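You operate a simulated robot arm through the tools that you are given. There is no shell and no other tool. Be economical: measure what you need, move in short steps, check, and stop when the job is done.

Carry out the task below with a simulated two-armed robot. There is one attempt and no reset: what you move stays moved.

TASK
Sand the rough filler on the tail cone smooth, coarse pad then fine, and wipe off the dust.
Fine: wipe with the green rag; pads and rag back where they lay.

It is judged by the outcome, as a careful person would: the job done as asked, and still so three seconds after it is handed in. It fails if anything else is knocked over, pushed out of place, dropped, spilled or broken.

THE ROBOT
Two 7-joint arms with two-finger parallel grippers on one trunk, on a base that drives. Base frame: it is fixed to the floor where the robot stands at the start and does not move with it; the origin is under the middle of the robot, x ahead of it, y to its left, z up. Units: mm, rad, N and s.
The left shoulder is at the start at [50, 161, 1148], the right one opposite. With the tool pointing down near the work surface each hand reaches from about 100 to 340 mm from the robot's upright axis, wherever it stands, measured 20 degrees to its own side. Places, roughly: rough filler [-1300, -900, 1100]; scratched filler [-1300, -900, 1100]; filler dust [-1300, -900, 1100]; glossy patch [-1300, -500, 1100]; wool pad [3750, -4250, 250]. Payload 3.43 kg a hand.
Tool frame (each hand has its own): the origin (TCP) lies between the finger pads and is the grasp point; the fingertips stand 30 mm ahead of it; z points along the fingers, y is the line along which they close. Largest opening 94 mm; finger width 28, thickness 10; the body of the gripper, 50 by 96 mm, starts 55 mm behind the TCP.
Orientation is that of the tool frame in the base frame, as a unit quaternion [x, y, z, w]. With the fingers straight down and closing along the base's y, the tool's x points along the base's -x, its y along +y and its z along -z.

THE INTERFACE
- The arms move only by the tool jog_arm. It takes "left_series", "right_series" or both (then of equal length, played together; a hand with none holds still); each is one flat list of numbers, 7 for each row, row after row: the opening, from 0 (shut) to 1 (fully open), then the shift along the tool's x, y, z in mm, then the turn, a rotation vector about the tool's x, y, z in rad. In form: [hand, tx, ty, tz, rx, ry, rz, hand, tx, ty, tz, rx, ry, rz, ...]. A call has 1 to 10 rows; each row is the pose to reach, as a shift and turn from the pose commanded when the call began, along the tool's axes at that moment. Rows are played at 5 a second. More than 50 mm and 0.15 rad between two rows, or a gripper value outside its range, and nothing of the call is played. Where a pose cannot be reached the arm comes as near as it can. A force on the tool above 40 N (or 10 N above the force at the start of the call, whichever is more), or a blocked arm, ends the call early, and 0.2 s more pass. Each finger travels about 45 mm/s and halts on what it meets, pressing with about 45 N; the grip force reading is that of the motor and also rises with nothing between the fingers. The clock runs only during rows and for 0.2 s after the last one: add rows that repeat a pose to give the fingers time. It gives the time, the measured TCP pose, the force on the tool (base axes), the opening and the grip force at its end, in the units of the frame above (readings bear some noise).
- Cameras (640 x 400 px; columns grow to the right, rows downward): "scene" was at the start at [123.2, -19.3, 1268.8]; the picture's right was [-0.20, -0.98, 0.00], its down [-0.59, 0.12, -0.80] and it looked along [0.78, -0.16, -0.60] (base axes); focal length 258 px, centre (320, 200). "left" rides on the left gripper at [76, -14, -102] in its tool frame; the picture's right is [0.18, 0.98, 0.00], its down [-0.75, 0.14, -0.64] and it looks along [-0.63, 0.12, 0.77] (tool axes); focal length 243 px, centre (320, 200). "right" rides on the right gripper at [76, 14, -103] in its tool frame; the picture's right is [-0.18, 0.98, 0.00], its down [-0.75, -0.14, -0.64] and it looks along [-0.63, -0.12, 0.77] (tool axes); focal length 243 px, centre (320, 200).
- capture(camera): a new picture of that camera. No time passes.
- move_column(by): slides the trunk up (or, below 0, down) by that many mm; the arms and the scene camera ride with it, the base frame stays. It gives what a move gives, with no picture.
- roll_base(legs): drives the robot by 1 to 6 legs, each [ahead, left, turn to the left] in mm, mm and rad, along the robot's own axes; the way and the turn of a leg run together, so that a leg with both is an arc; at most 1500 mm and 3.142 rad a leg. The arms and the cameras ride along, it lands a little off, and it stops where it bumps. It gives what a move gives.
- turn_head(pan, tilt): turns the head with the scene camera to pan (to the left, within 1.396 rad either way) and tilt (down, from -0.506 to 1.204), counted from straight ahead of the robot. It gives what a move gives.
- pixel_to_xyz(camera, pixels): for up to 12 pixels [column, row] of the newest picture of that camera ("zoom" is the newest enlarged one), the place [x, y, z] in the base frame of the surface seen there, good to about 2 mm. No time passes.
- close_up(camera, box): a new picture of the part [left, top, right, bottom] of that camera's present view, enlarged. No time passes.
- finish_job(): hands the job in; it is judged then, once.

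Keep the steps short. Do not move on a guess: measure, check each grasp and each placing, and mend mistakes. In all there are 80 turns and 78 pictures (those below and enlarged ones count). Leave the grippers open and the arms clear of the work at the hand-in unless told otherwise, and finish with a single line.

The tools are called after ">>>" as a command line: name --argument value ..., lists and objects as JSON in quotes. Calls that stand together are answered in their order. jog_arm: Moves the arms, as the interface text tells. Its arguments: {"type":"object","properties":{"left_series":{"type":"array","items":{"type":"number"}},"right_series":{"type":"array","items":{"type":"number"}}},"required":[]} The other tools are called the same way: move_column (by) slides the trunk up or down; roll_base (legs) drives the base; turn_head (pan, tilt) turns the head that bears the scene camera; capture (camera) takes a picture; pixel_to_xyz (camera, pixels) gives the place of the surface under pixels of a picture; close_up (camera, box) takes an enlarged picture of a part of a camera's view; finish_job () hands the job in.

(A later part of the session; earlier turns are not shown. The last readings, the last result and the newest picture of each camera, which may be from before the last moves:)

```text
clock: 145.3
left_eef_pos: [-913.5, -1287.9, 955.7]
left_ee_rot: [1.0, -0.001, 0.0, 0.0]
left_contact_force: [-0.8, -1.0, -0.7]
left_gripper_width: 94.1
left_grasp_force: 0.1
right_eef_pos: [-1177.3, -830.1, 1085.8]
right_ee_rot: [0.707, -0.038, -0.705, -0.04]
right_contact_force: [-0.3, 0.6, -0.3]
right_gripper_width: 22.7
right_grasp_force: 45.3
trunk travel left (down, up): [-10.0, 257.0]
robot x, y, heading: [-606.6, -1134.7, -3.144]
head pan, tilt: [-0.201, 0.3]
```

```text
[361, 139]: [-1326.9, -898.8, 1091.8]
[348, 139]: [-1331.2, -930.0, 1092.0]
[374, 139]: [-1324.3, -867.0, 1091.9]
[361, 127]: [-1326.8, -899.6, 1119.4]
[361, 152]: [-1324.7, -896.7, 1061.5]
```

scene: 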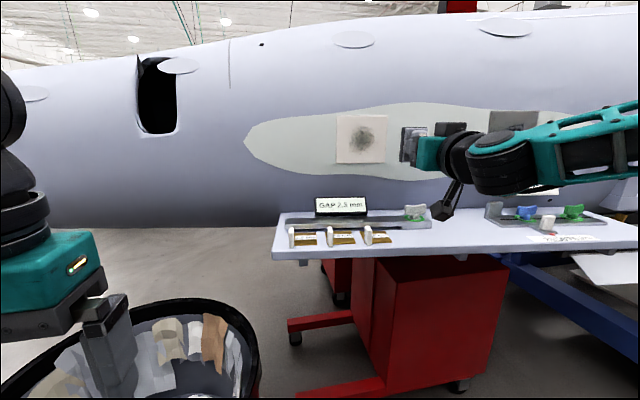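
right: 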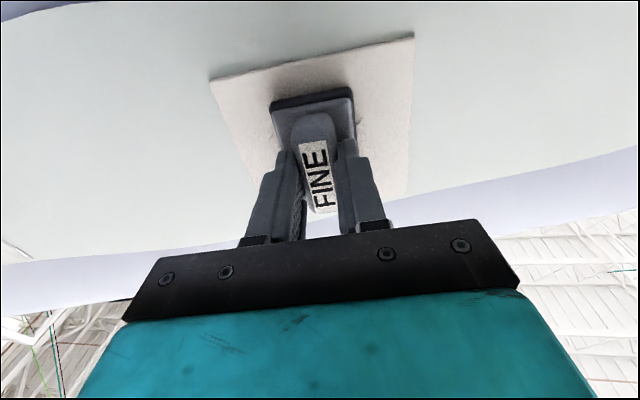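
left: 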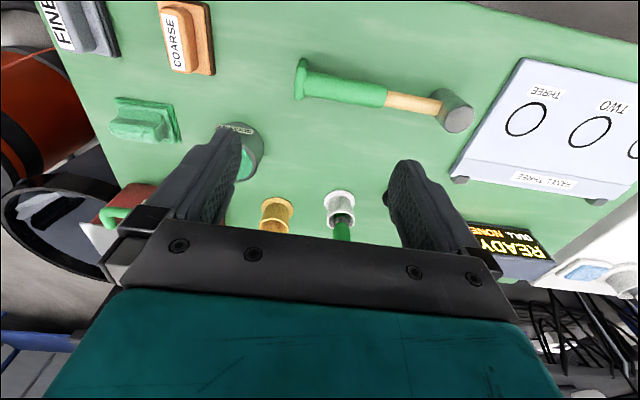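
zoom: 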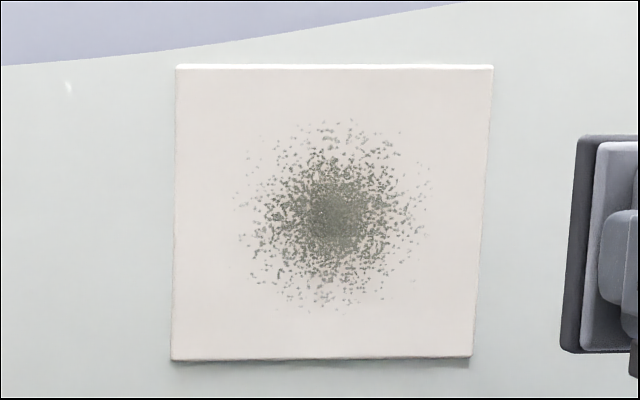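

Scratches are gone; dust lies around the centre (±33 mm). Fine stage is done. Retreating as before: back 340, trunk up, pitch down and tuck.

>>> roll_base --legs '[[-345, 0, 0]]'

>>> move_column --by 165

>>> jog_arm --right_series '[0, 13, 10, -20, 0, 0.143, 0, 0, 26, 20, -40, 0, 0.286, 0, 0, 39, 30, -60, 0, 0.429, 0, 0, 52, 40, -80, 0, 0.572, 0, 0, 65, 50, -100, 0, 0.715, 0, 0, 78, 60, -120, 0, 0.858, 0, 0, 91, 70, -140, 0, 1.0, 0, 0, 104, 80, -160, 0, 1.143, 0, 0, 117, 90, -180, 0, 1.286, 0, 0, 130, 100, -200, 0, 1.43, 0]'

>>> jog_arm --right_series '[0, 0, 0, 0, 0, 0.07, -0.055, 0, 0, 0, 0, 0, 0.139, -0.11, 0, 0, 0, 0, 0, 0.139, -0.11]'

>>> roll_base --legs '[[0, 0, 1.571], [-1400, 0, 0], [0, 0, 1.571]]'

```text
clock: 147.6
left_eef_pos: [-567.1, -1286.4, 954.6]
left_ee_rot: [1.0, 0.0, 0.0, -0.001]
left_contact_force: [-0.5, 0.7, 0.2]
left_gripper_width: 94.1
left_grasp_force: 0.1
right_eef_pos: [-830.3, -829.9, 1086.5]
right_ee_rot: [0.707, -0.038, -0.706, -0.039]
right_contact_force: [-1.5, -0.2, -1.5]
right_gripper_width: 22.8
right_grasp_force: 44.8
trunk travel left (down, up): [-10.0, 257.0]
robot x, y, heading: [-261.6, -1129.5, -3.136]
head pan, tilt: [-0.201, 0.3]
```

```text
clock: 149.4
left_eef_pos: [-567.6, -1287.4, 1120.3]
left_ee_rot: [1.0, 0.0, 0.0, 0.0]
left_contact_force: [0.1, 0.2, -0.5]
left_gripper_width: 94.2
left_grasp_force: 0.1
right_eef_pos: [-829.8, -830.0, 1249.3]
right_ee_rot: [0.707, -0.037, -0.705, -0.039]
right_contact_force: [0.1, 0.0, -0.8]
right_gripper_width: 23.2
right_grasp_force: 45.6
trunk travel left (down, up): [-175.0, 92.0]
robot x, y, heading: [-259.8, -1133.9, -3.137]
head pan, tilt: [-0.201, 0.3]
```

```text
clock: 151.6
left_eef_pos: [-566.7, -1287.2, 1120.0]
left_ee_rot: [1.0, 0.0, 0.001, 0.0]
left_contact_force: [-0.5, -0.8, 0.4]
left_gripper_width: 94.1
left_grasp_force: 0.1
right_eef_pos: [-640.2, -949.3, 1122.3]
right_ee_rot: [0.996, -0.055, -0.068, -0.006]
right_contact_force: [-0.1, -0.1, -0.5]
right_gripper_width: 22.9
right_grasp_force: 45.3
trunk travel left (down, up): [-175.0, 92.0]
robot x, y, heading: [-258.1, -1129.4, -3.138]
head pan, tilt: [-0.201, 0.3]
```

```text
clock: 152.4
left_eef_pos: [-566.4, -1287.6, 1119.9]
left_ee_rot: [1.0, 0.001, 0.0, 0.0]
left_contact_force: [-0.6, -0.6, 0.3]
left_gripper_width: 93.8
left_grasp_force: 0.1
right_eef_pos: [-641.7, -950.4, 1121.6]
right_ee_rot: [1.0, 0.001, 0.001, -0.006]
right_contact_force: [0.2, -0.3, 0.6]
right_gripper_width: 22.9
right_grasp_force: 45.1
trunk travel left (down, up): [-175.0, 92.0]
robot x, y, heading: [-257.8, -1129.3, -3.135]
head pan, tilt: [-0.201, 0.3]
```

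```text
clock: 167.0
left_eef_pos: [39.5, 416.8, 1121.3]
left_ee_rot: [0.002, 1.0, 0.0, 0.0]
left_contact_force: [-0.2, 0.4, -0.2]
left_gripper_width: 94.0
left_grasp_force: 0.1
right_eef_pos: [113.5, 80.4, 1120.6]
right_ee_rot: [0.002, 1.0, -0.005, 0.0]
right_contact_force: [-0.1, 0.8, 0.1]
right_gripper_width: 22.7
right_grasp_force: 44.9
trunk travel left (down, up): [-175.0, 92.0]
robot x, y, heading: [-267.2, 259.4, 0.0]
head pan, tilt: [-0.201, 0.3]
```

>>> roll_base --legs '[[347, 10, 0]]'

>>> move_column --by -100

>>> turn_head --pan -0.5 --tilt 0.9

```text
clock: 169.3
left_eef_pos: [389.2, 428.2, 1119.4]
left_ee_rot: [0.002, 1.0, 0.001, 0.0]
left_contact_force: [0.0, -0.8, 0.3]
left_gripper_width: 93.8
left_grasp_force: 0.1
right_eef_pos: [462.7, 90.1, 1121.2]
right_ee_rot: [0.001, 1.0, -0.005, -0.001]
right_contact_force: [0.6, 0.1, -1.4]
right_gripper_width: 23.3
right_grasp_force: 45.1
trunk travel left (down, up): [-175.0, 92.0]
robot x, y, heading: [84.5, 273.3, -0.001]
head pan, tilt: [-0.201, 0.3]
```

```text
clock: 170.6
left_eef_pos: [388.7, 428.2, 1020.3]
left_ee_rot: [0.0, 1.0, 0.0, 0.0]
left_contact_force: [0.4, -0.4, 0.1]
left_gripper_width: 93.9
left_grasp_force: 0.1
right_eef_pos: [462.7, 90.0, 1020.6]
right_ee_rot: [0.0, 1.0, -0.006, -0.001]
right_contact_force: [-0.2, 0.0, -1.1]
right_gripper_width: 22.9
right_grasp_force: 45.5
trunk travel left (down, up): [-75.0, 192.0]
robot x, y, heading: [78.0, 271.9, -0.0]
head pan, tilt: [-0.201, 0.3]
```

```text
clock: 171.6
left_eef_pos: [388.5, 427.1, 1020.4]
left_ee_rot: [0.001, 1.0, 0.0, -0.001]
left_contact_force: [0.8, -0.4, -0.1]
left_gripper_width: 94.1
left_grasp_force: 0.1
right_eef_pos: [463.3, 90.8, 1020.8]
right_ee_rot: [0.001, 1.0, -0.005, 0.0]
right_contact_force: [-0.9, -0.1, 0.6]
right_gripper_width: 23.1
right_grasp_force: 44.8
trunk travel left (down, up): [-75.0, 192.0]
robot x, y, heading: [79.1, 270.3, 0.0]
head pan, tilt: [-0.499, 0.901]
```

Moving over FINE's place and lowering to just above the top.

>>> jog_arm --right_series '[0, -4, -45, 0, 0, 0, 0.011, 0, -8, -90, 5, 0, 0, 0.011, 0, -12, -135, 10, 0, 0, 0.011, 0, -17.5, -180, 15, 0, 0, 0.011, 0, -17.5, -200.6, 30, 0, 0, 0.011, 0, -17.5, -200.6, 70, 0, 0, 0.011, 0, -17.5, -200.6, 110, 0, 0, 0.011, 0, -17.5, -200.6, 150, 0, 0, 0.011, 0, -17.5, -200.6, 165, 0, 0, 0.011, 0, -17.5, -200.6, 165, 0, 0, 0.011]'

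>>> capture --camera "right"

```text
clock: 173.8
left_eef_pos: [388.3, 427.7, 1020.8]
left_ee_rot: [0.0, 1.0, 0.0, 0.0]
left_contact_force: [0.4, 0.2, 0.2]
left_gripper_width: 94.1
left_grasp_force: 0.2
right_eef_pos: [479.7, -110.1, 857.4]
right_ee_rot: [0.006, 1.0, -0.006, -0.001]
right_contact_force: [0.1, -0.6, -1.2]
right_gripper_width: 23.0
right_grasp_force: 45.4
trunk travel left (down, up): [-75.0, 192.0]
robot x, y, heading: [81.3, 271.8, 0.008]
head pan, tilt: [-0.499, 0.901]
```

```text
29 pictures are left
```

right: 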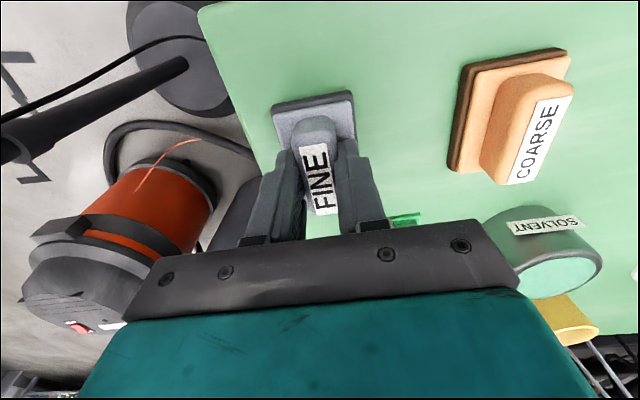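

Position matches. Lowering the last 6 mm, releasing, lifting.

>>> jog_arm --right_series '[0, -0.8, 0, 3, 0, 0, 0, 0, -0.8, 0, 5, 0, 0, 0, 0, -0.8, 0, 6.5, 0, 0, 0, 0, -0.8, 0, 7, 0, 0, 0]'

>>> jog_arm --right_series '[0.55, 0, 0, 0, 0, 0, 0, 0.55, 0, 0, 0, 0, 0, 0, 0.55, 0, 0, 0, 0, 0, 0, 0.55, 0, 0, -40, 0, 0, 0, 0.55, 0, 0, -80, 0, 0, 0, 0.55, 0, 0, -120, 0, 0, 0, 0.55, 0, 0, -150, 0, 0, 0]'

>>> capture --camera "scene"

>>> capture --camera "right"

```text
clock: 174.8
left_eef_pos: [388.4, 426.9, 1019.9]
left_ee_rot: [0.0, 1.0, 0.001, 0.0]
left_contact_force: [0.2, -1.3, 0.4]
left_gripper_width: 94.1
left_grasp_force: 0.0
right_eef_pos: [481.3, -112.0, 851.2]
right_ee_rot: [0.006, 1.0, -0.005, -0.001]
right_contact_force: [-1.1, -0.6, 1.5]
right_gripper_width: 22.8
right_grasp_force: 45.4
trunk travel left (down, up): [-75.0, 192.0]
robot x, y, heading: [81.4, 275.6, 0.003]
head pan, tilt: [-0.499, 0.901]
```

```text
clock: 176.4
left_eef_pos: [388.9, 427.3, 1020.4]
left_ee_rot: [0.002, 1.0, 0.0, 0.0]
left_contact_force: [1.3, 0.8, 0.0]
left_gripper_width: 93.9
left_grasp_force: 0.1
right_eef_pos: [482.1, -109.0, 1001.1]
right_ee_rot: [0.005, 1.0, -0.005, -0.001]
right_contact_force: [0.0, 0.0, 0.0]
right_gripper_width: 51.6
right_grasp_force: 0.0
trunk travel left (down, up): [-75.0, 192.0]
robot x, y, heading: [79.4, 266.4, 0.006]
head pan, tilt: [-0.499, 0.901]
```

```text
28 pictures are left
```

scene: 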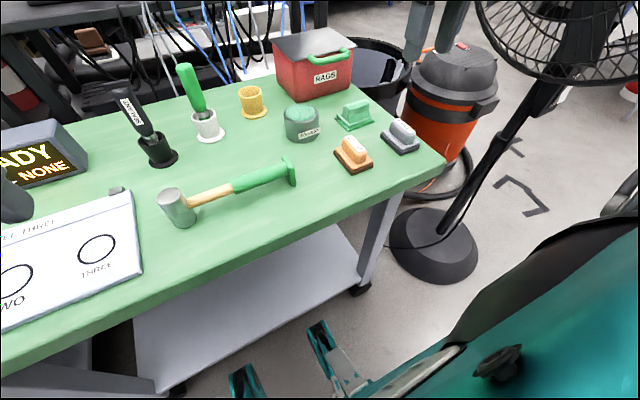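

```text
27 pictures are left
```

right: 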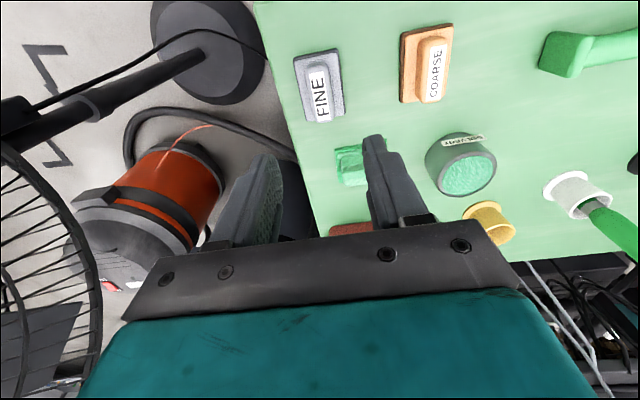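

Both pads are back. Now the green rag at (354,114): enlarge and measure.

>>> close_up --camera "scene" --box '[324, 92, 388, 136]'

>>> pixel_to_xyz --camera "scene" --pixels '[[337, 117], [346, 131], [374, 121], [366, 107], [348, 106], [366, 101], [350, 112], [368, 107], [357, 108], [432, 50]]'

```text
9.09 times, centred on (356, 114) of scene
```

zoom: 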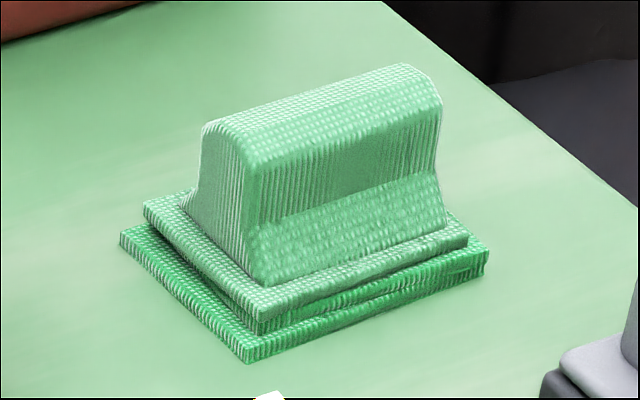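

```text
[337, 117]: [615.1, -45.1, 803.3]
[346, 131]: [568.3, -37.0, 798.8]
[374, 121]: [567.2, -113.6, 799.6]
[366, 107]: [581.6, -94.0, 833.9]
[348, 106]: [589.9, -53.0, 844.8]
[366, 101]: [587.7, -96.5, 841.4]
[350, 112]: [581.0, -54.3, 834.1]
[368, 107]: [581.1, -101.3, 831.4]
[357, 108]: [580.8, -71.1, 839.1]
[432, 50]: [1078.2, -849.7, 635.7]
```

>>> pixel_to_xyz --camera "zoom" --pixels '[[124, 240], [248, 352], [484, 262], [250, 150], [430, 105], [215, 128], [400, 72], [320, 100], [300, 180], [270, 285], [440, 235], [195, 200]]'

```text
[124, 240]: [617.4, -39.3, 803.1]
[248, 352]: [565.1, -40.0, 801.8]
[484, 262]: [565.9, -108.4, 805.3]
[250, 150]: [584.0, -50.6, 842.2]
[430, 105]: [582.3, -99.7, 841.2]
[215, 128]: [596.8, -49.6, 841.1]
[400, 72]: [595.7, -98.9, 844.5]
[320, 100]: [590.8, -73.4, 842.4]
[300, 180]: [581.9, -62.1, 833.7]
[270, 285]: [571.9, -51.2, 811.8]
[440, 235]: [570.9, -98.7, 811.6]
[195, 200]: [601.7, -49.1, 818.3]
```

Rag base x 565–618, y −39…−109, centre (591,−74.5); handle along y, top 844. My fingers must close along x, so the hand turns 90°. Checking room under the bench before rolling closer.

>>> pixel_to_xyz --camera "scene" --pixels '[[322, 322], [328, 345], [240, 372], [340, 290], [180, 390], [355, 275], [430, 172], [300, 225], [150, 350]]'

>>> jog_arm --right_series '[0.6, 0, 0, 0, 0, 0, 0.14, 0.6, 0, 0, 0, 0, 0, 0.28, 0.6, 0, 0, 0, 0, 0, 0.42, 0.6, 0, 0, 0, 0, 0, 0.56, 0.6, 0, 0, 0, 0, 0, 0.7, 0.6, 0, 0, 0, 0, 0, 0.84]'

```text
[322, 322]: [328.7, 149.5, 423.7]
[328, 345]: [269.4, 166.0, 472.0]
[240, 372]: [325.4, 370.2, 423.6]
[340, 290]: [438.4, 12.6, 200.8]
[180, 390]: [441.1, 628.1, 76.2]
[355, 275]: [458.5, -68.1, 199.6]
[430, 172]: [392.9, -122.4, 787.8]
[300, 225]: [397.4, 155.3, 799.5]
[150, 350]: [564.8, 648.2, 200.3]
```

```text
clock: 177.8
left_eef_pos: [389.3, 428.5, 1019.1]
left_ee_rot: [0.001, 1.0, 0.0, 0.0]
left_contact_force: [0.3, 0.4, 0.0]
left_gripper_width: 94.0
left_grasp_force: 0.1
right_eef_pos: [481.4, -110.1, 1001.7]
right_ee_rot: [0.415, 0.91, -0.004, 0.001]
right_contact_force: [0.2, -0.6, 0.0]
right_gripper_width: 56.3
right_grasp_force: 0.0
trunk travel left (down, up): [-75.0, 192.0]
robot x, y, heading: [79.1, 274.7, 0.0]
head pan, tilt: [-0.499, 0.901]
```

The turn is going well, and the base has about 100 mm to the shelf. Finishing the turn, then rolling 60 ahead and 100 right.

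>>> jog_arm --right_series '[0.6, 0, 0, 0, 0, 0, 0.14, 0.6, 0, 0, 0, 0, 0, 0.28, 0.6, 0, 0, 0, 0, 0, 0.42, 0.6, 0, 0, 0, 0, 0, 0.56, 0.6, 0, 0, 0, 0, 0, 0.7, 0.6, 0, 0, 0, 0, 0, 0.715]'

>>> roll_base --legs '[[60, 0, 0], [0, -100, 0]]'

>>> capture --camera "right"

```text
clock: 179.2
left_eef_pos: [388.1, 426.9, 1019.9]
left_ee_rot: [0.001, 1.0, 0.0, 0.0]
left_contact_force: [0.4, 0.4, 0.0]
left_gripper_width: 94.0
left_grasp_force: 0.1
right_eef_pos: [479.3, -110.8, 1001.2]
right_ee_rot: [0.706, 0.708, -0.003, 0.002]
right_contact_force: [-0.9, -0.2, 0.6]
right_gripper_width: 56.4
right_grasp_force: 0.0
trunk travel left (down, up): [-75.0, 192.0]
robot x, y, heading: [82.6, 269.1, 0.001]
head pan, tilt: [-0.499, 0.901]
```

```text
clock: 180.2
left_eef_pos: [422.8, 427.9, 1019.3]
left_ee_rot: [-0.001, 1.0, 0.0, -0.001]
left_contact_force: [0.5, -0.5, 0.5]
left_gripper_width: 93.7
left_grasp_force: 0.1
right_eef_pos: [514.7, -110.7, 1000.5]
right_ee_rot: [0.706, 0.708, -0.005, 0.003]
right_contact_force: [1.0, -0.3, 0.4]
right_gripper_width: 56.4
right_grasp_force: 0.1
trunk travel left (down, up): [-75.0, 192.0]
robot x, y, heading: [116.1, 272.2, 0.008]
head pan, tilt: [-0.499, 0.901]
stopped in leg 1: the robot was blocked; the commanded pose is now the measured one
```

```text
25 pictures are left
```

right: 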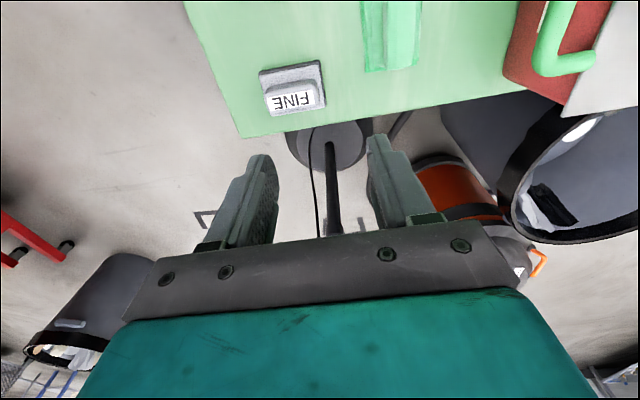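

I bumped at x=116 (something on the bench). I'll back off 20 mm, slide right 100, and check the bench and pads haven't shifted.

>>> roll_base --legs '[[-20, 0, 0], [0, -100, 0]]'

>>> capture --camera "scene"

```text
clock: 181.8
left_eef_pos: [403.6, 328.6, 1019.4]
left_ee_rot: [-0.001, 1.0, 0.0, -0.001]
left_contact_force: [-0.3, -0.6, 0.9]
left_gripper_width: 94.1
left_grasp_force: 0.1
right_eef_pos: [495.5, -210.6, 1001.2]
right_ee_rot: [0.706, 0.708, -0.006, 0.003]
right_contact_force: [-0.1, -0.2, -0.3]
right_gripper_width: 56.2
right_grasp_force: 0.1
trunk travel left (down, up): [-75.0, 192.0]
robot x, y, heading: [95.1, 173.0, 0.0]
head pan, tilt: [-0.499, 0.901]
```

```text
24 pictures are left
```

scene: 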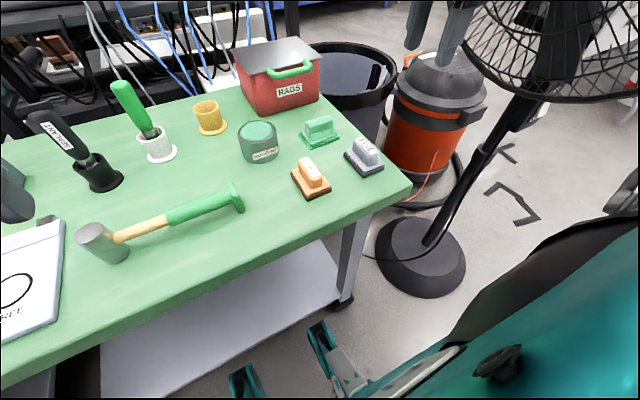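

>>> close_up --camera "scene" --box '[280, 105, 400, 205]'

>>> pixel_to_xyz --camera "scene" --pixels '[[302, 134], [311, 146], [339, 138], [322, 124], [362, 152], [383, 164], [362, 174], [310, 170], [330, 187], [465, 45], [500, 80]]'

```text
4.00 times, centred on (340, 155) of scene
```

zoom: 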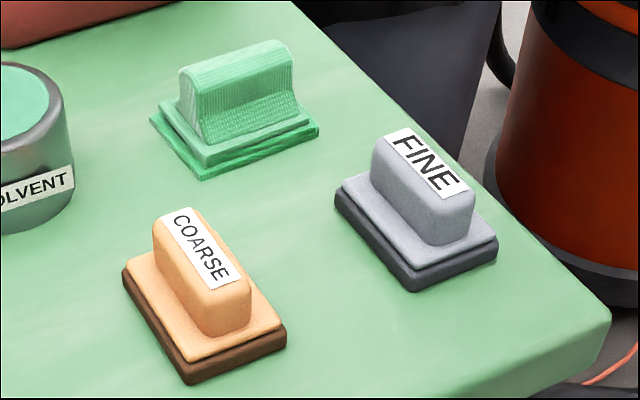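

```text
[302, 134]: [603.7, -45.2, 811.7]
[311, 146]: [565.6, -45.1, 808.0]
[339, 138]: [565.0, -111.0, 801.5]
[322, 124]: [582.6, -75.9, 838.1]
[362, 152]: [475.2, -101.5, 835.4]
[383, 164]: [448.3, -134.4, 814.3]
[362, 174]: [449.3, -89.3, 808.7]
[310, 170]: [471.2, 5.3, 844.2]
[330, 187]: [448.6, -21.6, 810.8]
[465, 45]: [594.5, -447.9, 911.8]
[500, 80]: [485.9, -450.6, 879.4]
```

Nothing shifted. Moving the hand over the rag (591,−74.5).

>>> jog_arm --right_series '[0.6, 35, 24, 0, 0, 0, 0, 0.6, 70, 48, 0, 0, 0, 0, 0.6, 105, 72, 0, 0, 0, 0, 0.6, 136, 95.5, 0, 0, 0, 0, 0.6, 136, 95.5, 40, 0, 0, 0]'

>>> capture --camera "right"

>>> capture --camera "scene"

```text
clock: 182.9
left_eef_pos: [403.9, 327.4, 1020.1]
left_ee_rot: [0.0, 1.0, 0.001, 0.0]
left_contact_force: [0.3, 0.5, -0.9]
left_gripper_width: 93.9
left_grasp_force: 0.1
right_eef_pos: [591.0, -74.0, 960.2]
right_ee_rot: [0.706, 0.708, -0.005, 0.003]
right_contact_force: [0.3, -0.3, -1.0]
right_gripper_width: 56.4
right_grasp_force: 0.1
trunk travel left (down, up): [-75.0, 192.0]
robot x, y, heading: [94.1, 174.1, 0.003]
head pan, tilt: [-0.499, 0.901]
```

```text
22 pictures are left
```

right: 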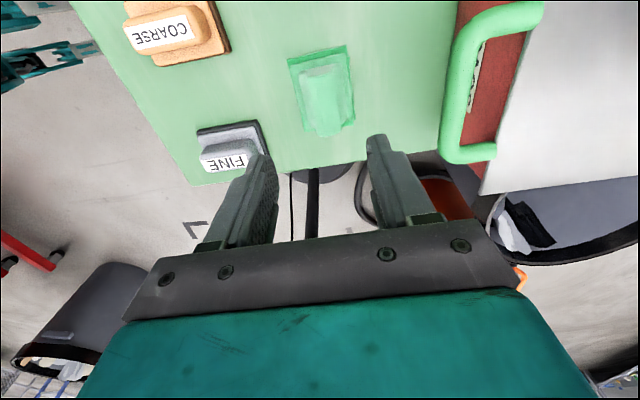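

```text
21 pictures are left
```

scene: 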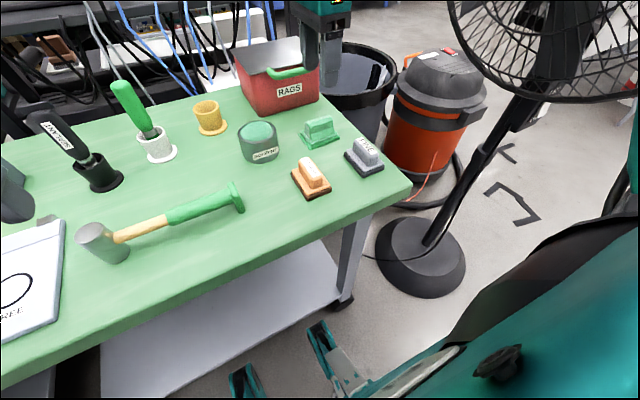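

Checking clearance to the RAGS box handle: the gripper body reaches x≈639 at z>905.

>>> pixel_to_xyz --camera "scene" --pixels '[[272, 73], [290, 74], [308, 68], [290, 90], [245, 80], [318, 66], [330, 95], [325, 30], [255, 105]]'

>>> pixel_to_xyz --camera "right" --pixels '[[450, 110], [470, 30], [470, 155], [465, 70], [300, 60], [345, 50], [310, 130], [352, 122], [325, 80], [500, 8]]'

```text
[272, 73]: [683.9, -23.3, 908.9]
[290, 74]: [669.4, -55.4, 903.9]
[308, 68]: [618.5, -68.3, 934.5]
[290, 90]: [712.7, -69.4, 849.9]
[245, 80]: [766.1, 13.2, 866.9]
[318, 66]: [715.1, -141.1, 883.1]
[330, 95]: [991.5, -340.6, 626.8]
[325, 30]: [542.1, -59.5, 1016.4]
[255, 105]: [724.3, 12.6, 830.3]
```

```text
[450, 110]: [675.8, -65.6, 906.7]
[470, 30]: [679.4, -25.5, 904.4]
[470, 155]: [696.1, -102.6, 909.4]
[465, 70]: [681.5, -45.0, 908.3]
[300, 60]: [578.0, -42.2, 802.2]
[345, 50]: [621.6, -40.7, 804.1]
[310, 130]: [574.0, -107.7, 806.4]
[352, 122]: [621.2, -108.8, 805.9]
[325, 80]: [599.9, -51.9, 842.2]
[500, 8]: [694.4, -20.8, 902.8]
```

>>> close_up --camera "right" --box '[270, 30, 374, 150]'

>>> pixel_to_xyz --camera "zoom" --pixels '[[150, 150], [200, 140], [260, 130], [300, 130], [180, 290], [230, 290], [280, 280], [320, 275], [350, 280], [230, 200], [160, 200], [340, 200]]'

```text
3.33 times, centred on (322, 90) of right
```

zoom: 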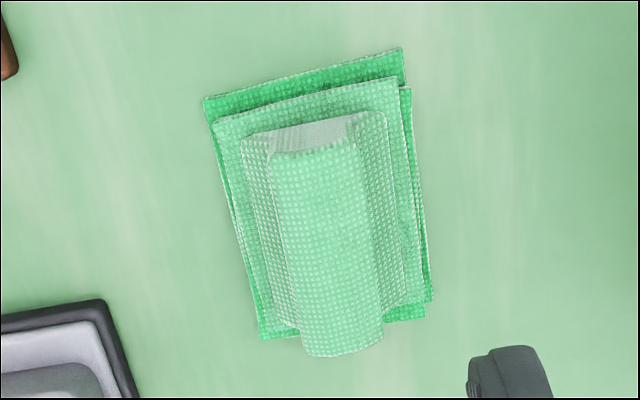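

```text
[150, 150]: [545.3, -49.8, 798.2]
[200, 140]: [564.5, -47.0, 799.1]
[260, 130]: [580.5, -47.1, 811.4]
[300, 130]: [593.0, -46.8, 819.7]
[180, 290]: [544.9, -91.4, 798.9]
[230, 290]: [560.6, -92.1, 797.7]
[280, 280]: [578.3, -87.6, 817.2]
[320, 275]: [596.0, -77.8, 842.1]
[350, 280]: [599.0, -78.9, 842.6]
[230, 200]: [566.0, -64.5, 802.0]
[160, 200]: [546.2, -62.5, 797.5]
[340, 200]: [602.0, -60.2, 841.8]
```

>>> pixel_to_xyz --camera "zoom" --pixels '[[288, 240], [300, 240], [325, 240], [350, 240], [366, 240], [278, 170], [350, 170], [308, 345], [376, 335], [212, 105], [398, 60], [428, 295]]'

```text
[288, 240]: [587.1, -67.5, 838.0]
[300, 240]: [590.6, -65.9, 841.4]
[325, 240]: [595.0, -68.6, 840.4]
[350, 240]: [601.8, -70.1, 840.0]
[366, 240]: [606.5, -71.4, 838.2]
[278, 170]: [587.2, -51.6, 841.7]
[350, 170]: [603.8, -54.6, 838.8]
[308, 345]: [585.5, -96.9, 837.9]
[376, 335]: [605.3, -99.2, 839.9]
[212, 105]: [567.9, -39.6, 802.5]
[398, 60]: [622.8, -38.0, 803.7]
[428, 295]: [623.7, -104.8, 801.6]
```

Handle centre is about x 594–596, y −74.5. Descending, gripping, small lift.

>>> jog_arm --right_series '[0.6, 0, 3.5, 40, 0, 0, 0, 0.6, 0, 3.5, 80, 0, 0, 0, 0.6, 0, 3.5, 107, 0, 0, 0, 0, 0, 3.5, 107, 0, 0, 0, 0, 0, 3.5, 107, 0, 0, 0, 0, 0, 3.5, 107, 0, 0, 0, 0, 0, 3.5, 107, 0, 0, 0]'

>>> jog_arm --right_series '[0, 0, 0, -40, 0, 0, 0, 0, 0, 0, -80, 0, 0, 0]'

>>> capture --camera "right"

```text
clock: 184.6
left_eef_pos: [403.9, 326.8, 1019.7]
left_ee_rot: [-0.002, 1.0, 0.0, -0.001]
left_contact_force: [0.8, 0.5, 0.7]
left_gripper_width: 94.1
left_grasp_force: 0.0
right_eef_pos: [594.3, -76.5, 852.8]
right_ee_rot: [0.706, 0.708, -0.006, 0.003]
right_contact_force: [0.7, -0.2, -0.8]
right_gripper_width: 23.0
right_grasp_force: 44.3
trunk travel left (down, up): [-75.0, 192.0]
robot x, y, heading: [93.2, 170.7, 0.003]
head pan, tilt: [-0.499, 0.901]
```

```text
clock: 185.2
left_eef_pos: [403.5, 328.0, 1020.3]
left_ee_rot: [-0.001, 1.0, 0.0, -0.001]
left_contact_force: [0.1, 0.6, 0.0]
left_gripper_width: 94.0
left_grasp_force: 0.0
right_eef_pos: [594.2, -75.1, 931.8]
right_ee_rot: [0.706, 0.708, -0.005, 0.002]
right_contact_force: [0.1, -0.1, -0.8]
right_gripper_width: 22.9
right_grasp_force: 45.2
trunk travel left (down, up): [-75.0, 192.0]
robot x, y, heading: [97.1, 172.1, 0.0]
head pan, tilt: [-0.499, 0.901]
```

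```text
19 pictures are left
```

right: 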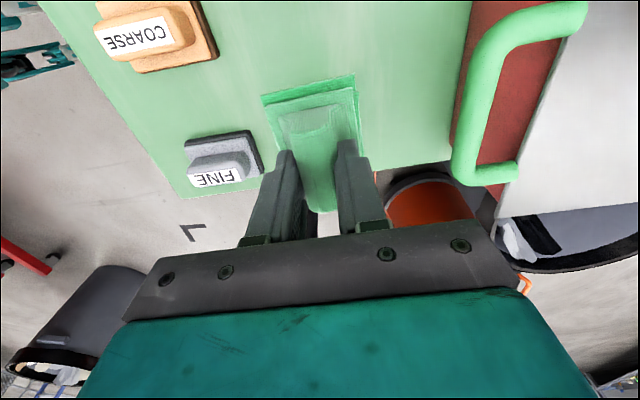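

Rag held (23 mm, 45 N); its home TCP is (594.3,−75.5,853). Lifting, drawing back and turning the hand back by 90°.

>>> jog_arm --right_series '[0, 0, 0, -45, 0, 0, 0, 0, 0, 0, -88, 0, 0, 0, 0, 9, -14, -90, 0, 0, -0.14, 0, 18, -28, -90, 0, 0, -0.28, 0, 27, -43, -90, 0, 0, -0.42, 0, 36, -58, -90, 0, 0, -0.56, 0, 45, -73, -90, 0, 0, -0.7, 0, 54, -88, -90, 0, 0, -0.84, 0, 63, -103, -90, 0, 0, -0.98, 0, 71, -117, -90, 0, 0, -1.12]'

>>> jog_arm --right_series '[0, 0, 0, 0, 0, 0, -0.14, 0, 0, 0, 0, 0, 0, -0.28, 0, 0, 0, 0, 0, 0, -0.42, 0, 0, 0, 0, 0, 0, -0.447, 0, 0, 0, 0, 0, 0, -0.447]'

>>> move_column --by 100

>>> roll_base --legs '[[-360, 98, 0], [0, 0, -1.571], [1400, 0, 0], [0, 0, -1.571]]'

```text
clock: 187.3
left_eef_pos: [403.4, 327.5, 1019.5]
left_ee_rot: [-0.001, 1.0, 0.0, -0.001]
left_contact_force: [-0.5, -0.1, 0.5]
left_gripper_width: 94.2
left_grasp_force: 0.0
right_eef_pos: [475.9, -2.3, 1021.5]
right_ee_rot: [0.22, 0.975, -0.005, -0.001]
right_contact_force: [-1.0, 1.0, -0.5]
right_gripper_width: 23.0
right_grasp_force: 45.5
trunk travel left (down, up): [-75.0, 192.0]
robot x, y, heading: [94.3, 171.5, -0.002]
head pan, tilt: [-0.499, 0.901]
```

```text
clock: 188.6
left_eef_pos: [403.4, 328.9, 1020.0]
left_ee_rot: [-0.001, 1.0, -0.001, -0.001]
left_contact_force: [-0.7, 0.0, 0.9]
left_gripper_width: 93.8
left_grasp_force: 0.1
right_eef_pos: [477.5, -2.4, 1022.3]
right_ee_rot: [-0.001, 1.0, -0.006, -0.001]
right_contact_force: [0.1, -0.1, -1.0]
right_gripper_width: 22.8
right_grasp_force: 44.7
trunk travel left (down, up): [-75.0, 192.0]
robot x, y, heading: [93.5, 171.1, 0.002]
head pan, tilt: [-0.499, 0.901]
```

```text
clock: 189.9
left_eef_pos: [404.1, 328.4, 1119.1]
left_ee_rot: [-0.001, 1.0, 0.0, -0.002]
left_contact_force: [-0.3, 0.3, 1.0]
left_gripper_width: 93.9
left_grasp_force: 0.0
right_eef_pos: [477.0, -2.1, 1121.3]
right_ee_rot: [0.0, 1.0, -0.005, -0.002]
right_contact_force: [-0.9, -0.9, 0.0]
right_gripper_width: 22.7
right_grasp_force: 45.0
trunk travel left (down, up): [-175.0, 92.0]
robot x, y, heading: [96.3, 173.8, -0.0]
head pan, tilt: [-0.499, 0.901]
```

```text
clock: 206.5
left_eef_pos: [-561.3, -1299.7, 1120.3]
left_ee_rot: [1.0, 0.011, 0.001, -0.001]
left_contact_force: [-0.4, -0.3, 0.0]
left_gripper_width: 93.8
left_grasp_force: 0.1
right_eef_pos: [-641.3, -969.5, 1120.8]
right_ee_rot: [1.0, 0.009, 0.002, -0.004]
right_contact_force: [-0.7, 0.4, -0.6]
right_gripper_width: 23.1
right_grasp_force: 45.1
trunk travel left (down, up): [-175.0, 92.0]
robot x, y, heading: [-257.4, -1138.4, -3.124]
head pan, tilt: [-0.499, 0.901]
```

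Correcting heading, then pitching the hand to horizontal as before.

>>> roll_base --legs '[[0, -8, -0.0176]]'

>>> jog_arm --right_series '[0, -18, -5, -13, 0, -0.143, 0, 0, -37, -9, -26, 0, -0.286, 0, 0, -55, -14, -39, 0, -0.429, 0, 0, -74, -18, -52, 0, -0.572, 0, 0, -92, -22, -65, 0, -0.715, 0, 0, -111, -27, -78, 0, -0.858, 0, 0, -130, -31, -91, 0, -1.0, 0, 0, -148, -36, -104, 0, -1.143, 0, 0, -167, -40, -117, 0, -1.286, 0, 0, -185, -45, -129, 0, -1.43, 0]'

>>> jog_arm --right_series '[0, 0, 0, 0, 0.05, -0.069, 0.006, 0, 0, 0, 0, 0.1, -0.138, 0.008, 0, 0, 0, 0, 0.1, -0.138, 0.008]'

>>> move_column --by -165

```text
clock: 207.2
left_eef_pos: [-564.6, -1285.2, 1119.9]
left_ee_rot: [1.0, 0.002, 0.0, 0.0]
left_contact_force: [-0.1, -0.5, -0.6]
left_gripper_width: 94.2
left_grasp_force: 0.0
right_eef_pos: [-638.7, -954.6, 1121.3]
right_ee_rot: [1.0, 0.001, 0.002, -0.006]
right_contact_force: [-0.8, 0.9, -0.5]
right_gripper_width: 22.6
right_grasp_force: 44.8
trunk travel left (down, up): [-175.0, 92.0]
robot x, y, heading: [-259.7, -1130.4, -3.142]
head pan, tilt: [-0.499, 0.901]
```

```text
clock: 209.4
left_eef_pos: [-564.0, -1284.7, 1120.3]
left_ee_rot: [1.0, 0.003, 0.0, 0.0]
left_contact_force: [0.7, -0.8, 0.2]
left_gripper_width: 94.0
left_grasp_force: 0.1
right_eef_pos: [-825.3, -911.6, 1249.0]
right_ee_rot: [0.757, 0.003, -0.654, -0.003]
right_contact_force: [-0.8, -0.1, -0.8]
right_gripper_width: 22.8
right_grasp_force: 45.5
trunk travel left (down, up): [-175.0, 92.0]
robot x, y, heading: [-254.5, -1129.4, -3.137]
head pan, tilt: [-0.499, 0.901]
```

```text
clock: 210.2
left_eef_pos: [-563.6, -1286.2, 1119.7]
left_ee_rot: [1.0, 0.001, 0.001, 0.0]
left_contact_force: [0.1, -0.3, -0.9]
left_gripper_width: 94.0
left_grasp_force: 0.1
right_eef_pos: [-823.0, -911.8, 1249.3]
right_ee_rot: [0.708, -0.032, -0.705, -0.038]
right_contact_force: [-0.4, 0.0, 0.0]
right_gripper_width: 22.9
right_grasp_force: 44.8
trunk travel left (down, up): [-175.0, 92.0]
robot x, y, heading: [-258.2, -1132.9, -3.135]
head pan, tilt: [-0.499, 0.901]
```

```text
clock: 212.1
left_eef_pos: [-563.6, -1285.5, 955.5]
left_ee_rot: [1.0, 0.002, 0.002, 0.0]
left_contact_force: [-0.5, 0.0, -0.3]
left_gripper_width: 93.9
left_grasp_force: 0.1
right_eef_pos: [-824.0, -912.6, 1084.6]
right_ee_rot: [0.708, -0.031, -0.704, -0.037]
right_contact_force: [-0.4, 1.4, -0.7]
right_gripper_width: 22.9
right_grasp_force: 45.4
trunk travel left (down, up): [-10.0, 257.0]
robot x, y, heading: [-256.8, -1129.4, -3.141]
head pan, tilt: [-0.499, 0.901]
```

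Square within 0.013 rad. Rolling in 349 mm, then approaching.

>>> roll_base --legs '[[349, 0, 0]]'

>>> turn_head --pan -0.2 --tilt 0.3

```text
clock: 214.3
left_eef_pos: [-912.0, -1285.3, 953.9]
left_ee_rot: [1.0, 0.0, 0.001, 0.0]
left_contact_force: [-0.4, 0.9, 0.5]
left_gripper_width: 93.9
left_grasp_force: 0.2
right_eef_pos: [-1170.7, -911.5, 1085.1]
right_ee_rot: [0.708, -0.032, -0.704, -0.04]
right_contact_force: [-0.6, -0.2, -0.1]
right_gripper_width: 22.8
right_grasp_force: 45.1
trunk travel left (down, up): [-10.0, 257.0]
robot x, y, heading: [-605.3, -1132.2, -3.145]
head pan, tilt: [-0.499, 0.901]
```

```text
clock: 215.3
left_eef_pos: [-912.7, -1285.4, 955.4]
left_ee_rot: [1.0, 0.001, 0.001, 0.0]
left_contact_force: [-0.2, -0.1, 0.3]
left_gripper_width: 93.7
left_grasp_force: 0.1
right_eef_pos: [-1171.2, -910.3, 1085.1]
right_ee_rot: [0.708, -0.032, -0.704, -0.039]
right_contact_force: [-0.2, 0.1, -0.5]
right_gripper_width: 22.8
right_grasp_force: 45.1
trunk travel left (down, up): [-10.0, 257.0]
robot x, y, heading: [-604.9, -1131.6, -3.14]
head pan, tilt: [-0.201, 0.3]
```

>>> jog_arm --right_series '[0, -2, 1, 45, 0.01, 0, 0, 0, -4, 2, 90, 0.01, 0, 0, 0, -4, 2, 97, 0.01, 0, 0, 0, -4, 2, 99, 0.01, 0, 0, 0, -4, 2, 101, 0.01, 0, 0, 0, -4, 2, 102, 0.01, 0, 0]'

>>> capture --camera "right"

```text
clock: 216.8
left_eef_pos: [-910.9, -1286.0, 954.2]
left_ee_rot: [1.0, 0.0, 0.001, 0.001]
left_contact_force: [0.1, 0.0, -0.7]
left_gripper_width: 94.3
left_grasp_force: 0.0
right_eef_pos: [-1273.0, -902.2, 1087.6]
right_ee_rot: [0.708, -0.036, -0.704, -0.043]
right_contact_force: [5.3, 1.0, -2.6]
right_gripper_width: 22.9
right_grasp_force: 44.8
trunk travel left (down, up): [-10.0, 257.0]
robot x, y, heading: [-602.8, -1130.8, -3.137]
head pan, tilt: [-0.201, 0.3]
```

```text
18 pictures are left
```

right: 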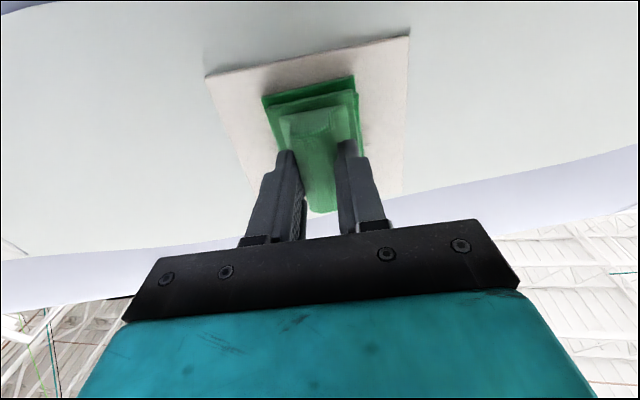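

Light contact (5 N). Pressing 1.5 mm more and wiping over the dust.

>>> jog_arm --right_series '[0, 0, 10, 1.5, 0, 0, 0, 0, 0, 24, 1.5, 0, 0, 0, 0, 0, 0, 1.5, 0, 0, 0, 0, 0, -22, 1.5, 0, 0, 0, 0, -18, -22, 1.5, 0, 0, 0, 0, -18, 0, 1.5, 0, 0, 0, 0, -18, 24, 1.5, 0, 0, 0, 0, 0, 24, 1.5, 0, 0, 0, 0, 0, 0, 1.5, 0, 0, 0]'

>>> jog_arm --right_series '[0, 16, 10, 0, 0, 0, 0, 0, 16, 24, 0, 0, 0, 0, 0, 16, 0, 0, 0, 0, 0, 0, 16, -22, 0, 0, 0, 0, 0, 0, -22, 0, 0, 0, 0, 0, -18, -22, 0, 0, 0, 0, 0, -18, 0, 0, 0, 0, 0, 0, -18, 24, 0, 0, 0, 0, 0, 0, 20, 0, 0, 0, 0, 0, 0, 0, 0, 0, 0, 0]'

>>> jog_arm --right_series '[0, 0, 0, -30, 0, 0, 0, 0, 0, 0, -60, 0, 0, 0, 0, 0, -40, -80, 0, 0, 0, 0, 0, -80, -90, 0, 0, 0]'

>>> close_up --camera "scene" --box '[310, 95, 420, 180]'

```text
clock: 218.8
left_eef_pos: [-910.2, -1287.1, 956.4]
left_ee_rot: [1.0, 0.0, 0.0, 0.0]
left_contact_force: [0.5, 0.1, 0.3]
left_gripper_width: 94.1
left_grasp_force: 0.1
right_eef_pos: [-1274.2, -904.7, 1090.7]
right_ee_rot: [0.708, -0.034, -0.704, -0.042]
right_contact_force: [12.9, -6.5, -0.2]
right_gripper_width: 22.7
right_grasp_force: 44.6
trunk travel left (down, up): [-10.0, 257.0]
robot x, y, heading: [-602.7, -1133.4, -3.144]
head pan, tilt: [-0.201, 0.3]
```

```text
clock: 220.9
left_eef_pos: [-911.3, -1285.9, 955.0]
left_ee_rot: [1.0, 0.0, 0.0, 0.0]
left_contact_force: [0.3, 0.2, -0.9]
left_gripper_width: 93.9
left_grasp_force: 0.0
right_eef_pos: [-1273.5, -905.2, 1089.7]
right_ee_rot: [0.708, -0.035, -0.705, -0.043]
right_contact_force: [9.9, -4.4, -0.2]
right_gripper_width: 22.5
right_grasp_force: 45.3
trunk travel left (down, up): [-10.0, 257.0]
robot x, y, heading: [-602.4, -1131.6, -3.137]
head pan, tilt: [-0.201, 0.3]
```

```text
clock: 221.9
left_eef_pos: [-912.2, -1285.8, 955.0]
left_ee_rot: [1.0, -0.001, 0.001, -0.001]
left_contact_force: [-0.1, -0.4, -0.6]
left_gripper_width: 94.3
left_grasp_force: 0.1
right_eef_pos: [-1177.1, -832.6, 1088.9]
right_ee_rot: [0.708, -0.036, -0.704, -0.043]
right_contact_force: [0.6, -0.1, -1.1]
right_gripper_width: 22.9
right_grasp_force: 44.9
trunk travel left (down, up): [-10.0, 257.0]
robot x, y, heading: [-605.9, -1128.1, -3.142]
head pan, tilt: [-0.201, 0.3]
```

```text
4.71 times, centred on (365, 138) of scene
```

zoom: 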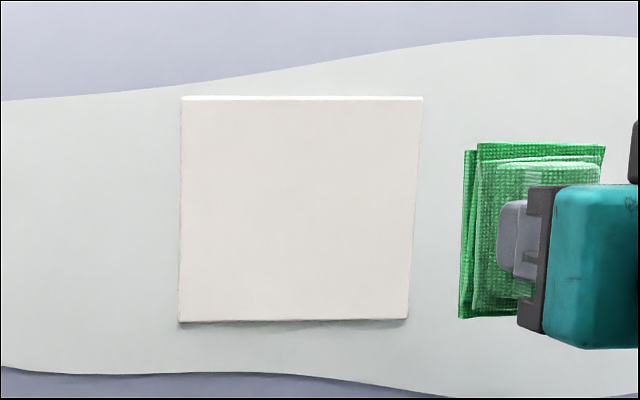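

The plate is clean: no filler, scratches or dust. Taking the rag back by the same route.

>>> roll_base --legs '[[-345, 0, 0]]'

>>> move_column --by 165

>>> jog_arm --right_series '[0, 13, 10, -20, 0, 0.143, 0, 0, 26, 20, -40, 0, 0.286, 0, 0, 39, 30, -60, 0, 0.429, 0, 0, 52, 40, -80, 0, 0.572, 0, 0, 65, 50, -100, 0, 0.715, 0, 0, 78, 60, -120, 0, 0.858, 0, 0, 91, 70, -140, 0, 1.0, 0, 0, 104, 80, -160, 0, 1.143, 0, 0, 117, 90, -180, 0, 1.286, 0, 0, 130, 100, -200, 0, 1.43, 0]'

>>> jog_arm --right_series '[0, 0, 0, 0, 0, 0.07, -0.055, 0, 0, 0, 0, 0, 0.139, -0.11, 0, 0, 0, 0, 0, 0.139, -0.11]'

>>> roll_base --legs '[[0, 0, 1.571], [-1400, 0, 0], [0, 0, 1.571]]'

```text
clock: 224.2
left_eef_pos: [-569.3, -1285.0, 955.3]
left_ee_rot: [1.0, -0.001, 0.001, 0.0]
left_contact_force: [0.3, 0.5, -0.7]
left_gripper_width: 94.0
left_grasp_force: 0.0
right_eef_pos: [-833.9, -832.3, 1088.3]
right_ee_rot: [0.708, -0.036, -0.704, -0.043]
right_contact_force: [0.4, -0.4, -0.7]
right_gripper_width: 22.8
right_grasp_force: 44.3
trunk travel left (down, up): [-10.0, 257.0]
robot x, y, heading: [-259.9, -1128.8, 3.14]
head pan, tilt: [-0.201, 0.3]
```

```text
clock: 226.1
left_eef_pos: [-569.3, -1285.5, 1120.1]
left_ee_rot: [1.0, -0.001, 0.001, 0.0]
left_contact_force: [-0.2, -0.1, 0.2]
left_gripper_width: 93.9
left_grasp_force: 0.0
right_eef_pos: [-832.4, -833.2, 1254.0]
right_ee_rot: [0.708, -0.036, -0.704, -0.044]
right_contact_force: [-0.1, 0.1, -0.9]
right_gripper_width: 23.0
right_grasp_force: 44.7
trunk travel left (down, up): [-175.0, 92.0]
robot x, y, heading: [-260.4, -1134.1, 3.141]
head pan, tilt: [-0.201, 0.3]
```

```text
clock: 228.3
left_eef_pos: [-570.8, -1285.4, 1120.7]
left_ee_rot: [1.0, -0.001, 0.001, 0.0]
left_contact_force: [-0.1, -0.1, -0.1]
left_gripper_width: 94.2
left_grasp_force: 0.0
right_eef_pos: [-644.7, -953.7, 1123.9]
right_ee_rot: [0.996, -0.057, -0.065, -0.009]
right_contact_force: [-0.3, -0.7, -1.1]
right_gripper_width: 22.7
right_grasp_force: 44.8
trunk travel left (down, up): [-175.0, 92.0]
robot x, y, heading: [-258.6, -1133.5, 3.137]
head pan, tilt: [-0.201, 0.3]
```

```text
clock: 229.1
left_eef_pos: [-569.2, -1284.7, 1119.8]
left_ee_rot: [1.0, -0.001, 0.001, 0.0]
left_contact_force: [-0.7, 0.4, 0.0]
left_gripper_width: 94.1
left_grasp_force: 0.0
right_eef_pos: [-645.0, -953.9, 1124.2]
right_ee_rot: [1.0, -0.001, 0.004, -0.009]
right_contact_force: [-0.2, 0.4, -1.3]
right_gripper_width: 22.6
right_grasp_force: 45.3
trunk travel left (down, up): [-175.0, 92.0]
robot x, y, heading: [-256.9, -1130.4, 3.147]
head pan, tilt: [-0.201, 0.3]
```

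```text
clock: 243.6
left_eef_pos: [90.3, 408.0, 1119.5]
left_ee_rot: [0.018, 1.0, 0.0, -0.001]
left_contact_force: [0.0, 0.2, 0.0]
left_gripper_width: 94.1
left_grasp_force: 0.1
right_eef_pos: [155.1, 73.8, 1124.4]
right_ee_rot: [0.019, 1.0, -0.009, -0.003]
right_contact_force: [-0.5, -0.3, -0.4]
right_gripper_width: 23.0
right_grasp_force: 45.0
trunk travel left (down, up): [-175.0, 92.0]
robot x, y, heading: [-220.3, 263.3, -0.035]
head pan, tilt: [-0.201, 0.3]
```

>>> roll_base --legs '[[0, 0, 0.035], [280, 0, 0], [35, -91, 0]]'

>>> move_column --by -100

>>> turn_head --pan -0.5 --tilt 0.9

```text
clock: 246.7
left_eef_pos: [399.1, 328.6, 1118.3]
left_ee_rot: [0.001, 1.0, 0.002, -0.001]
left_contact_force: [0.2, -0.2, 0.5]
left_gripper_width: 94.0
left_grasp_force: 0.0
right_eef_pos: [475.4, -3.4, 1124.7]
right_ee_rot: [0.001, 1.0, -0.008, -0.002]
right_contact_force: [0.5, -0.3, -2.1]
right_gripper_width: 22.4
right_grasp_force: 45.3
trunk travel left (down, up): [-175.0, 92.0]
robot x, y, heading: [88.2, 171.3, 0.002]
head pan, tilt: [-0.201, 0.3]
```

```text
clock: 248.0
left_eef_pos: [400.4, 328.9, 1020.4]
left_ee_rot: [0.001, 1.0, 0.001, -0.001]
left_contact_force: [0.8, 0.0, -0.2]
left_gripper_width: 94.1
left_grasp_force: 0.1
right_eef_pos: [475.0, -4.0, 1023.8]
right_ee_rot: [0.002, 1.0, -0.008, -0.003]
right_contact_force: [0.0, 0.3, -1.6]
right_gripper_width: 22.8
right_grasp_force: 44.9
trunk travel left (down, up): [-75.0, 192.0]
robot x, y, heading: [88.5, 173.3, 0.002]
head pan, tilt: [-0.201, 0.3]
```

```text
clock: 249.0
left_eef_pos: [399.4, 329.3, 1019.3]
left_ee_rot: [0.0, 1.0, 0.0, 0.0]
left_contact_force: [1.0, 0.1, 0.5]
left_gripper_width: 94.1
left_grasp_force: 0.0
right_eef_pos: [474.5, -3.8, 1024.2]
right_ee_rot: [0.002, 1.0, -0.009, -0.002]
right_contact_force: [0.3, -0.5, -1.1]
right_gripper_width: 22.9
right_grasp_force: 44.8
trunk travel left (down, up): [-75.0, 192.0]
robot x, y, heading: [91.3, 172.6, 0.0]
head pan, tilt: [-0.499, 0.901]
```

Turning the hand 90° again while moving over the rag's place, high up.

>>> jog_arm --right_series '[0, -11, -7, 0, 0, 0, 0.14, 0, -23, -14, 0, 0, 0, 0.28, 0, -35, -21, 0, 0, 0, 0.42, 0, -47, -28, 0, 0, 0, 0.56, 0, -59, -35, 0, 0, 0, 0.7, 0, -71, -42, 0, 0, 0, 0.84, 0, -83, -49, 0, 0, 0, 0.98, 0, -95, -57, 0, 0, 0, 1.12, 0, -107, -65, 0, 0, 0, 1.26, 0, -119, -72, 0, 0, 0, 1.4]'

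>>> jog_arm --right_series '[0, 0, 0, 10, 0, 0, 0.14, 0, 0, 0, 20, 0, 0, 0.164, 0, 0, 0, 60, 0, 0, 0.164, 0, 0, 0, 60, 0, 0, 0.164]'

>>> capture --camera "right"

```text
clock: 251.2
left_eef_pos: [398.9, 327.0, 1019.8]
left_ee_rot: [0.0, 1.0, -0.001, 0.0]
left_contact_force: [-0.5, 1.2, -0.3]
left_gripper_width: 94.1
left_grasp_force: 0.1
right_eef_pos: [594.0, -76.5, 1025.0]
right_ee_rot: [0.646, 0.763, -0.008, 0.003]
right_contact_force: [-0.2, -0.1, -0.4]
right_gripper_width: 22.9
right_grasp_force: 44.5
trunk travel left (down, up): [-75.0, 192.0]
robot x, y, heading: [90.8, 172.3, 0.002]
head pan, tilt: [-0.499, 0.901]
```

```text
clock: 252.2
left_eef_pos: [399.0, 328.5, 1019.0]
left_ee_rot: [0.0, 1.0, 0.001, -0.001]
left_contact_force: [-0.3, 0.9, -0.8]
left_gripper_width: 93.9
left_grasp_force: 0.0
right_eef_pos: [594.0, -76.5, 962.9]
right_ee_rot: [0.706, 0.708, -0.008, 0.003]
right_contact_force: [0.1, 0.4, -0.6]
right_gripper_width: 22.6
right_grasp_force: 44.8
trunk travel left (down, up): [-75.0, 192.0]
robot x, y, heading: [92.8, 171.3, 0.001]
head pan, tilt: [-0.499, 0.901]
```

```text
16 pictures are left
```

right: 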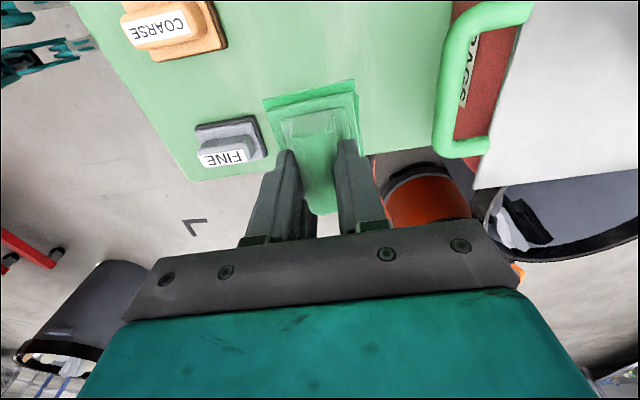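

On pose, level, clear of the box handle. Lowering gently.

>>> jog_arm --right_series '[0, 1, 0, 40, 0, 0, 0, 0, 1, 0, 80, 0, 0, 0, 0, 1, 0, 100, 0, 0, 0, 0, 1, 0, 106, 0, 0, 0, 0, 1, 0, 108.5, 0, 0, 0, 0, 1, 0, 109.5, 0, 0, 0]'

```text
clock: 253.6
left_eef_pos: [399.1, 328.0, 1019.8]
left_ee_rot: [-0.001, 1.0, 0.0, -0.001]
left_contact_force: [0.4, 0.1, 0.0]
left_gripper_width: 94.0
left_grasp_force: 0.1
right_eef_pos: [592.0, -78.6, 854.2]
right_ee_rot: [0.706, 0.708, -0.008, 0.004]
right_contact_force: [0.1, 0.3, -0.5]
right_gripper_width: 22.9
right_grasp_force: 45.2
trunk travel left (down, up): [-75.0, 192.0]
robot x, y, heading: [88.3, 171.3, -0.002]
head pan, tilt: [-0.499, 0.901]
```

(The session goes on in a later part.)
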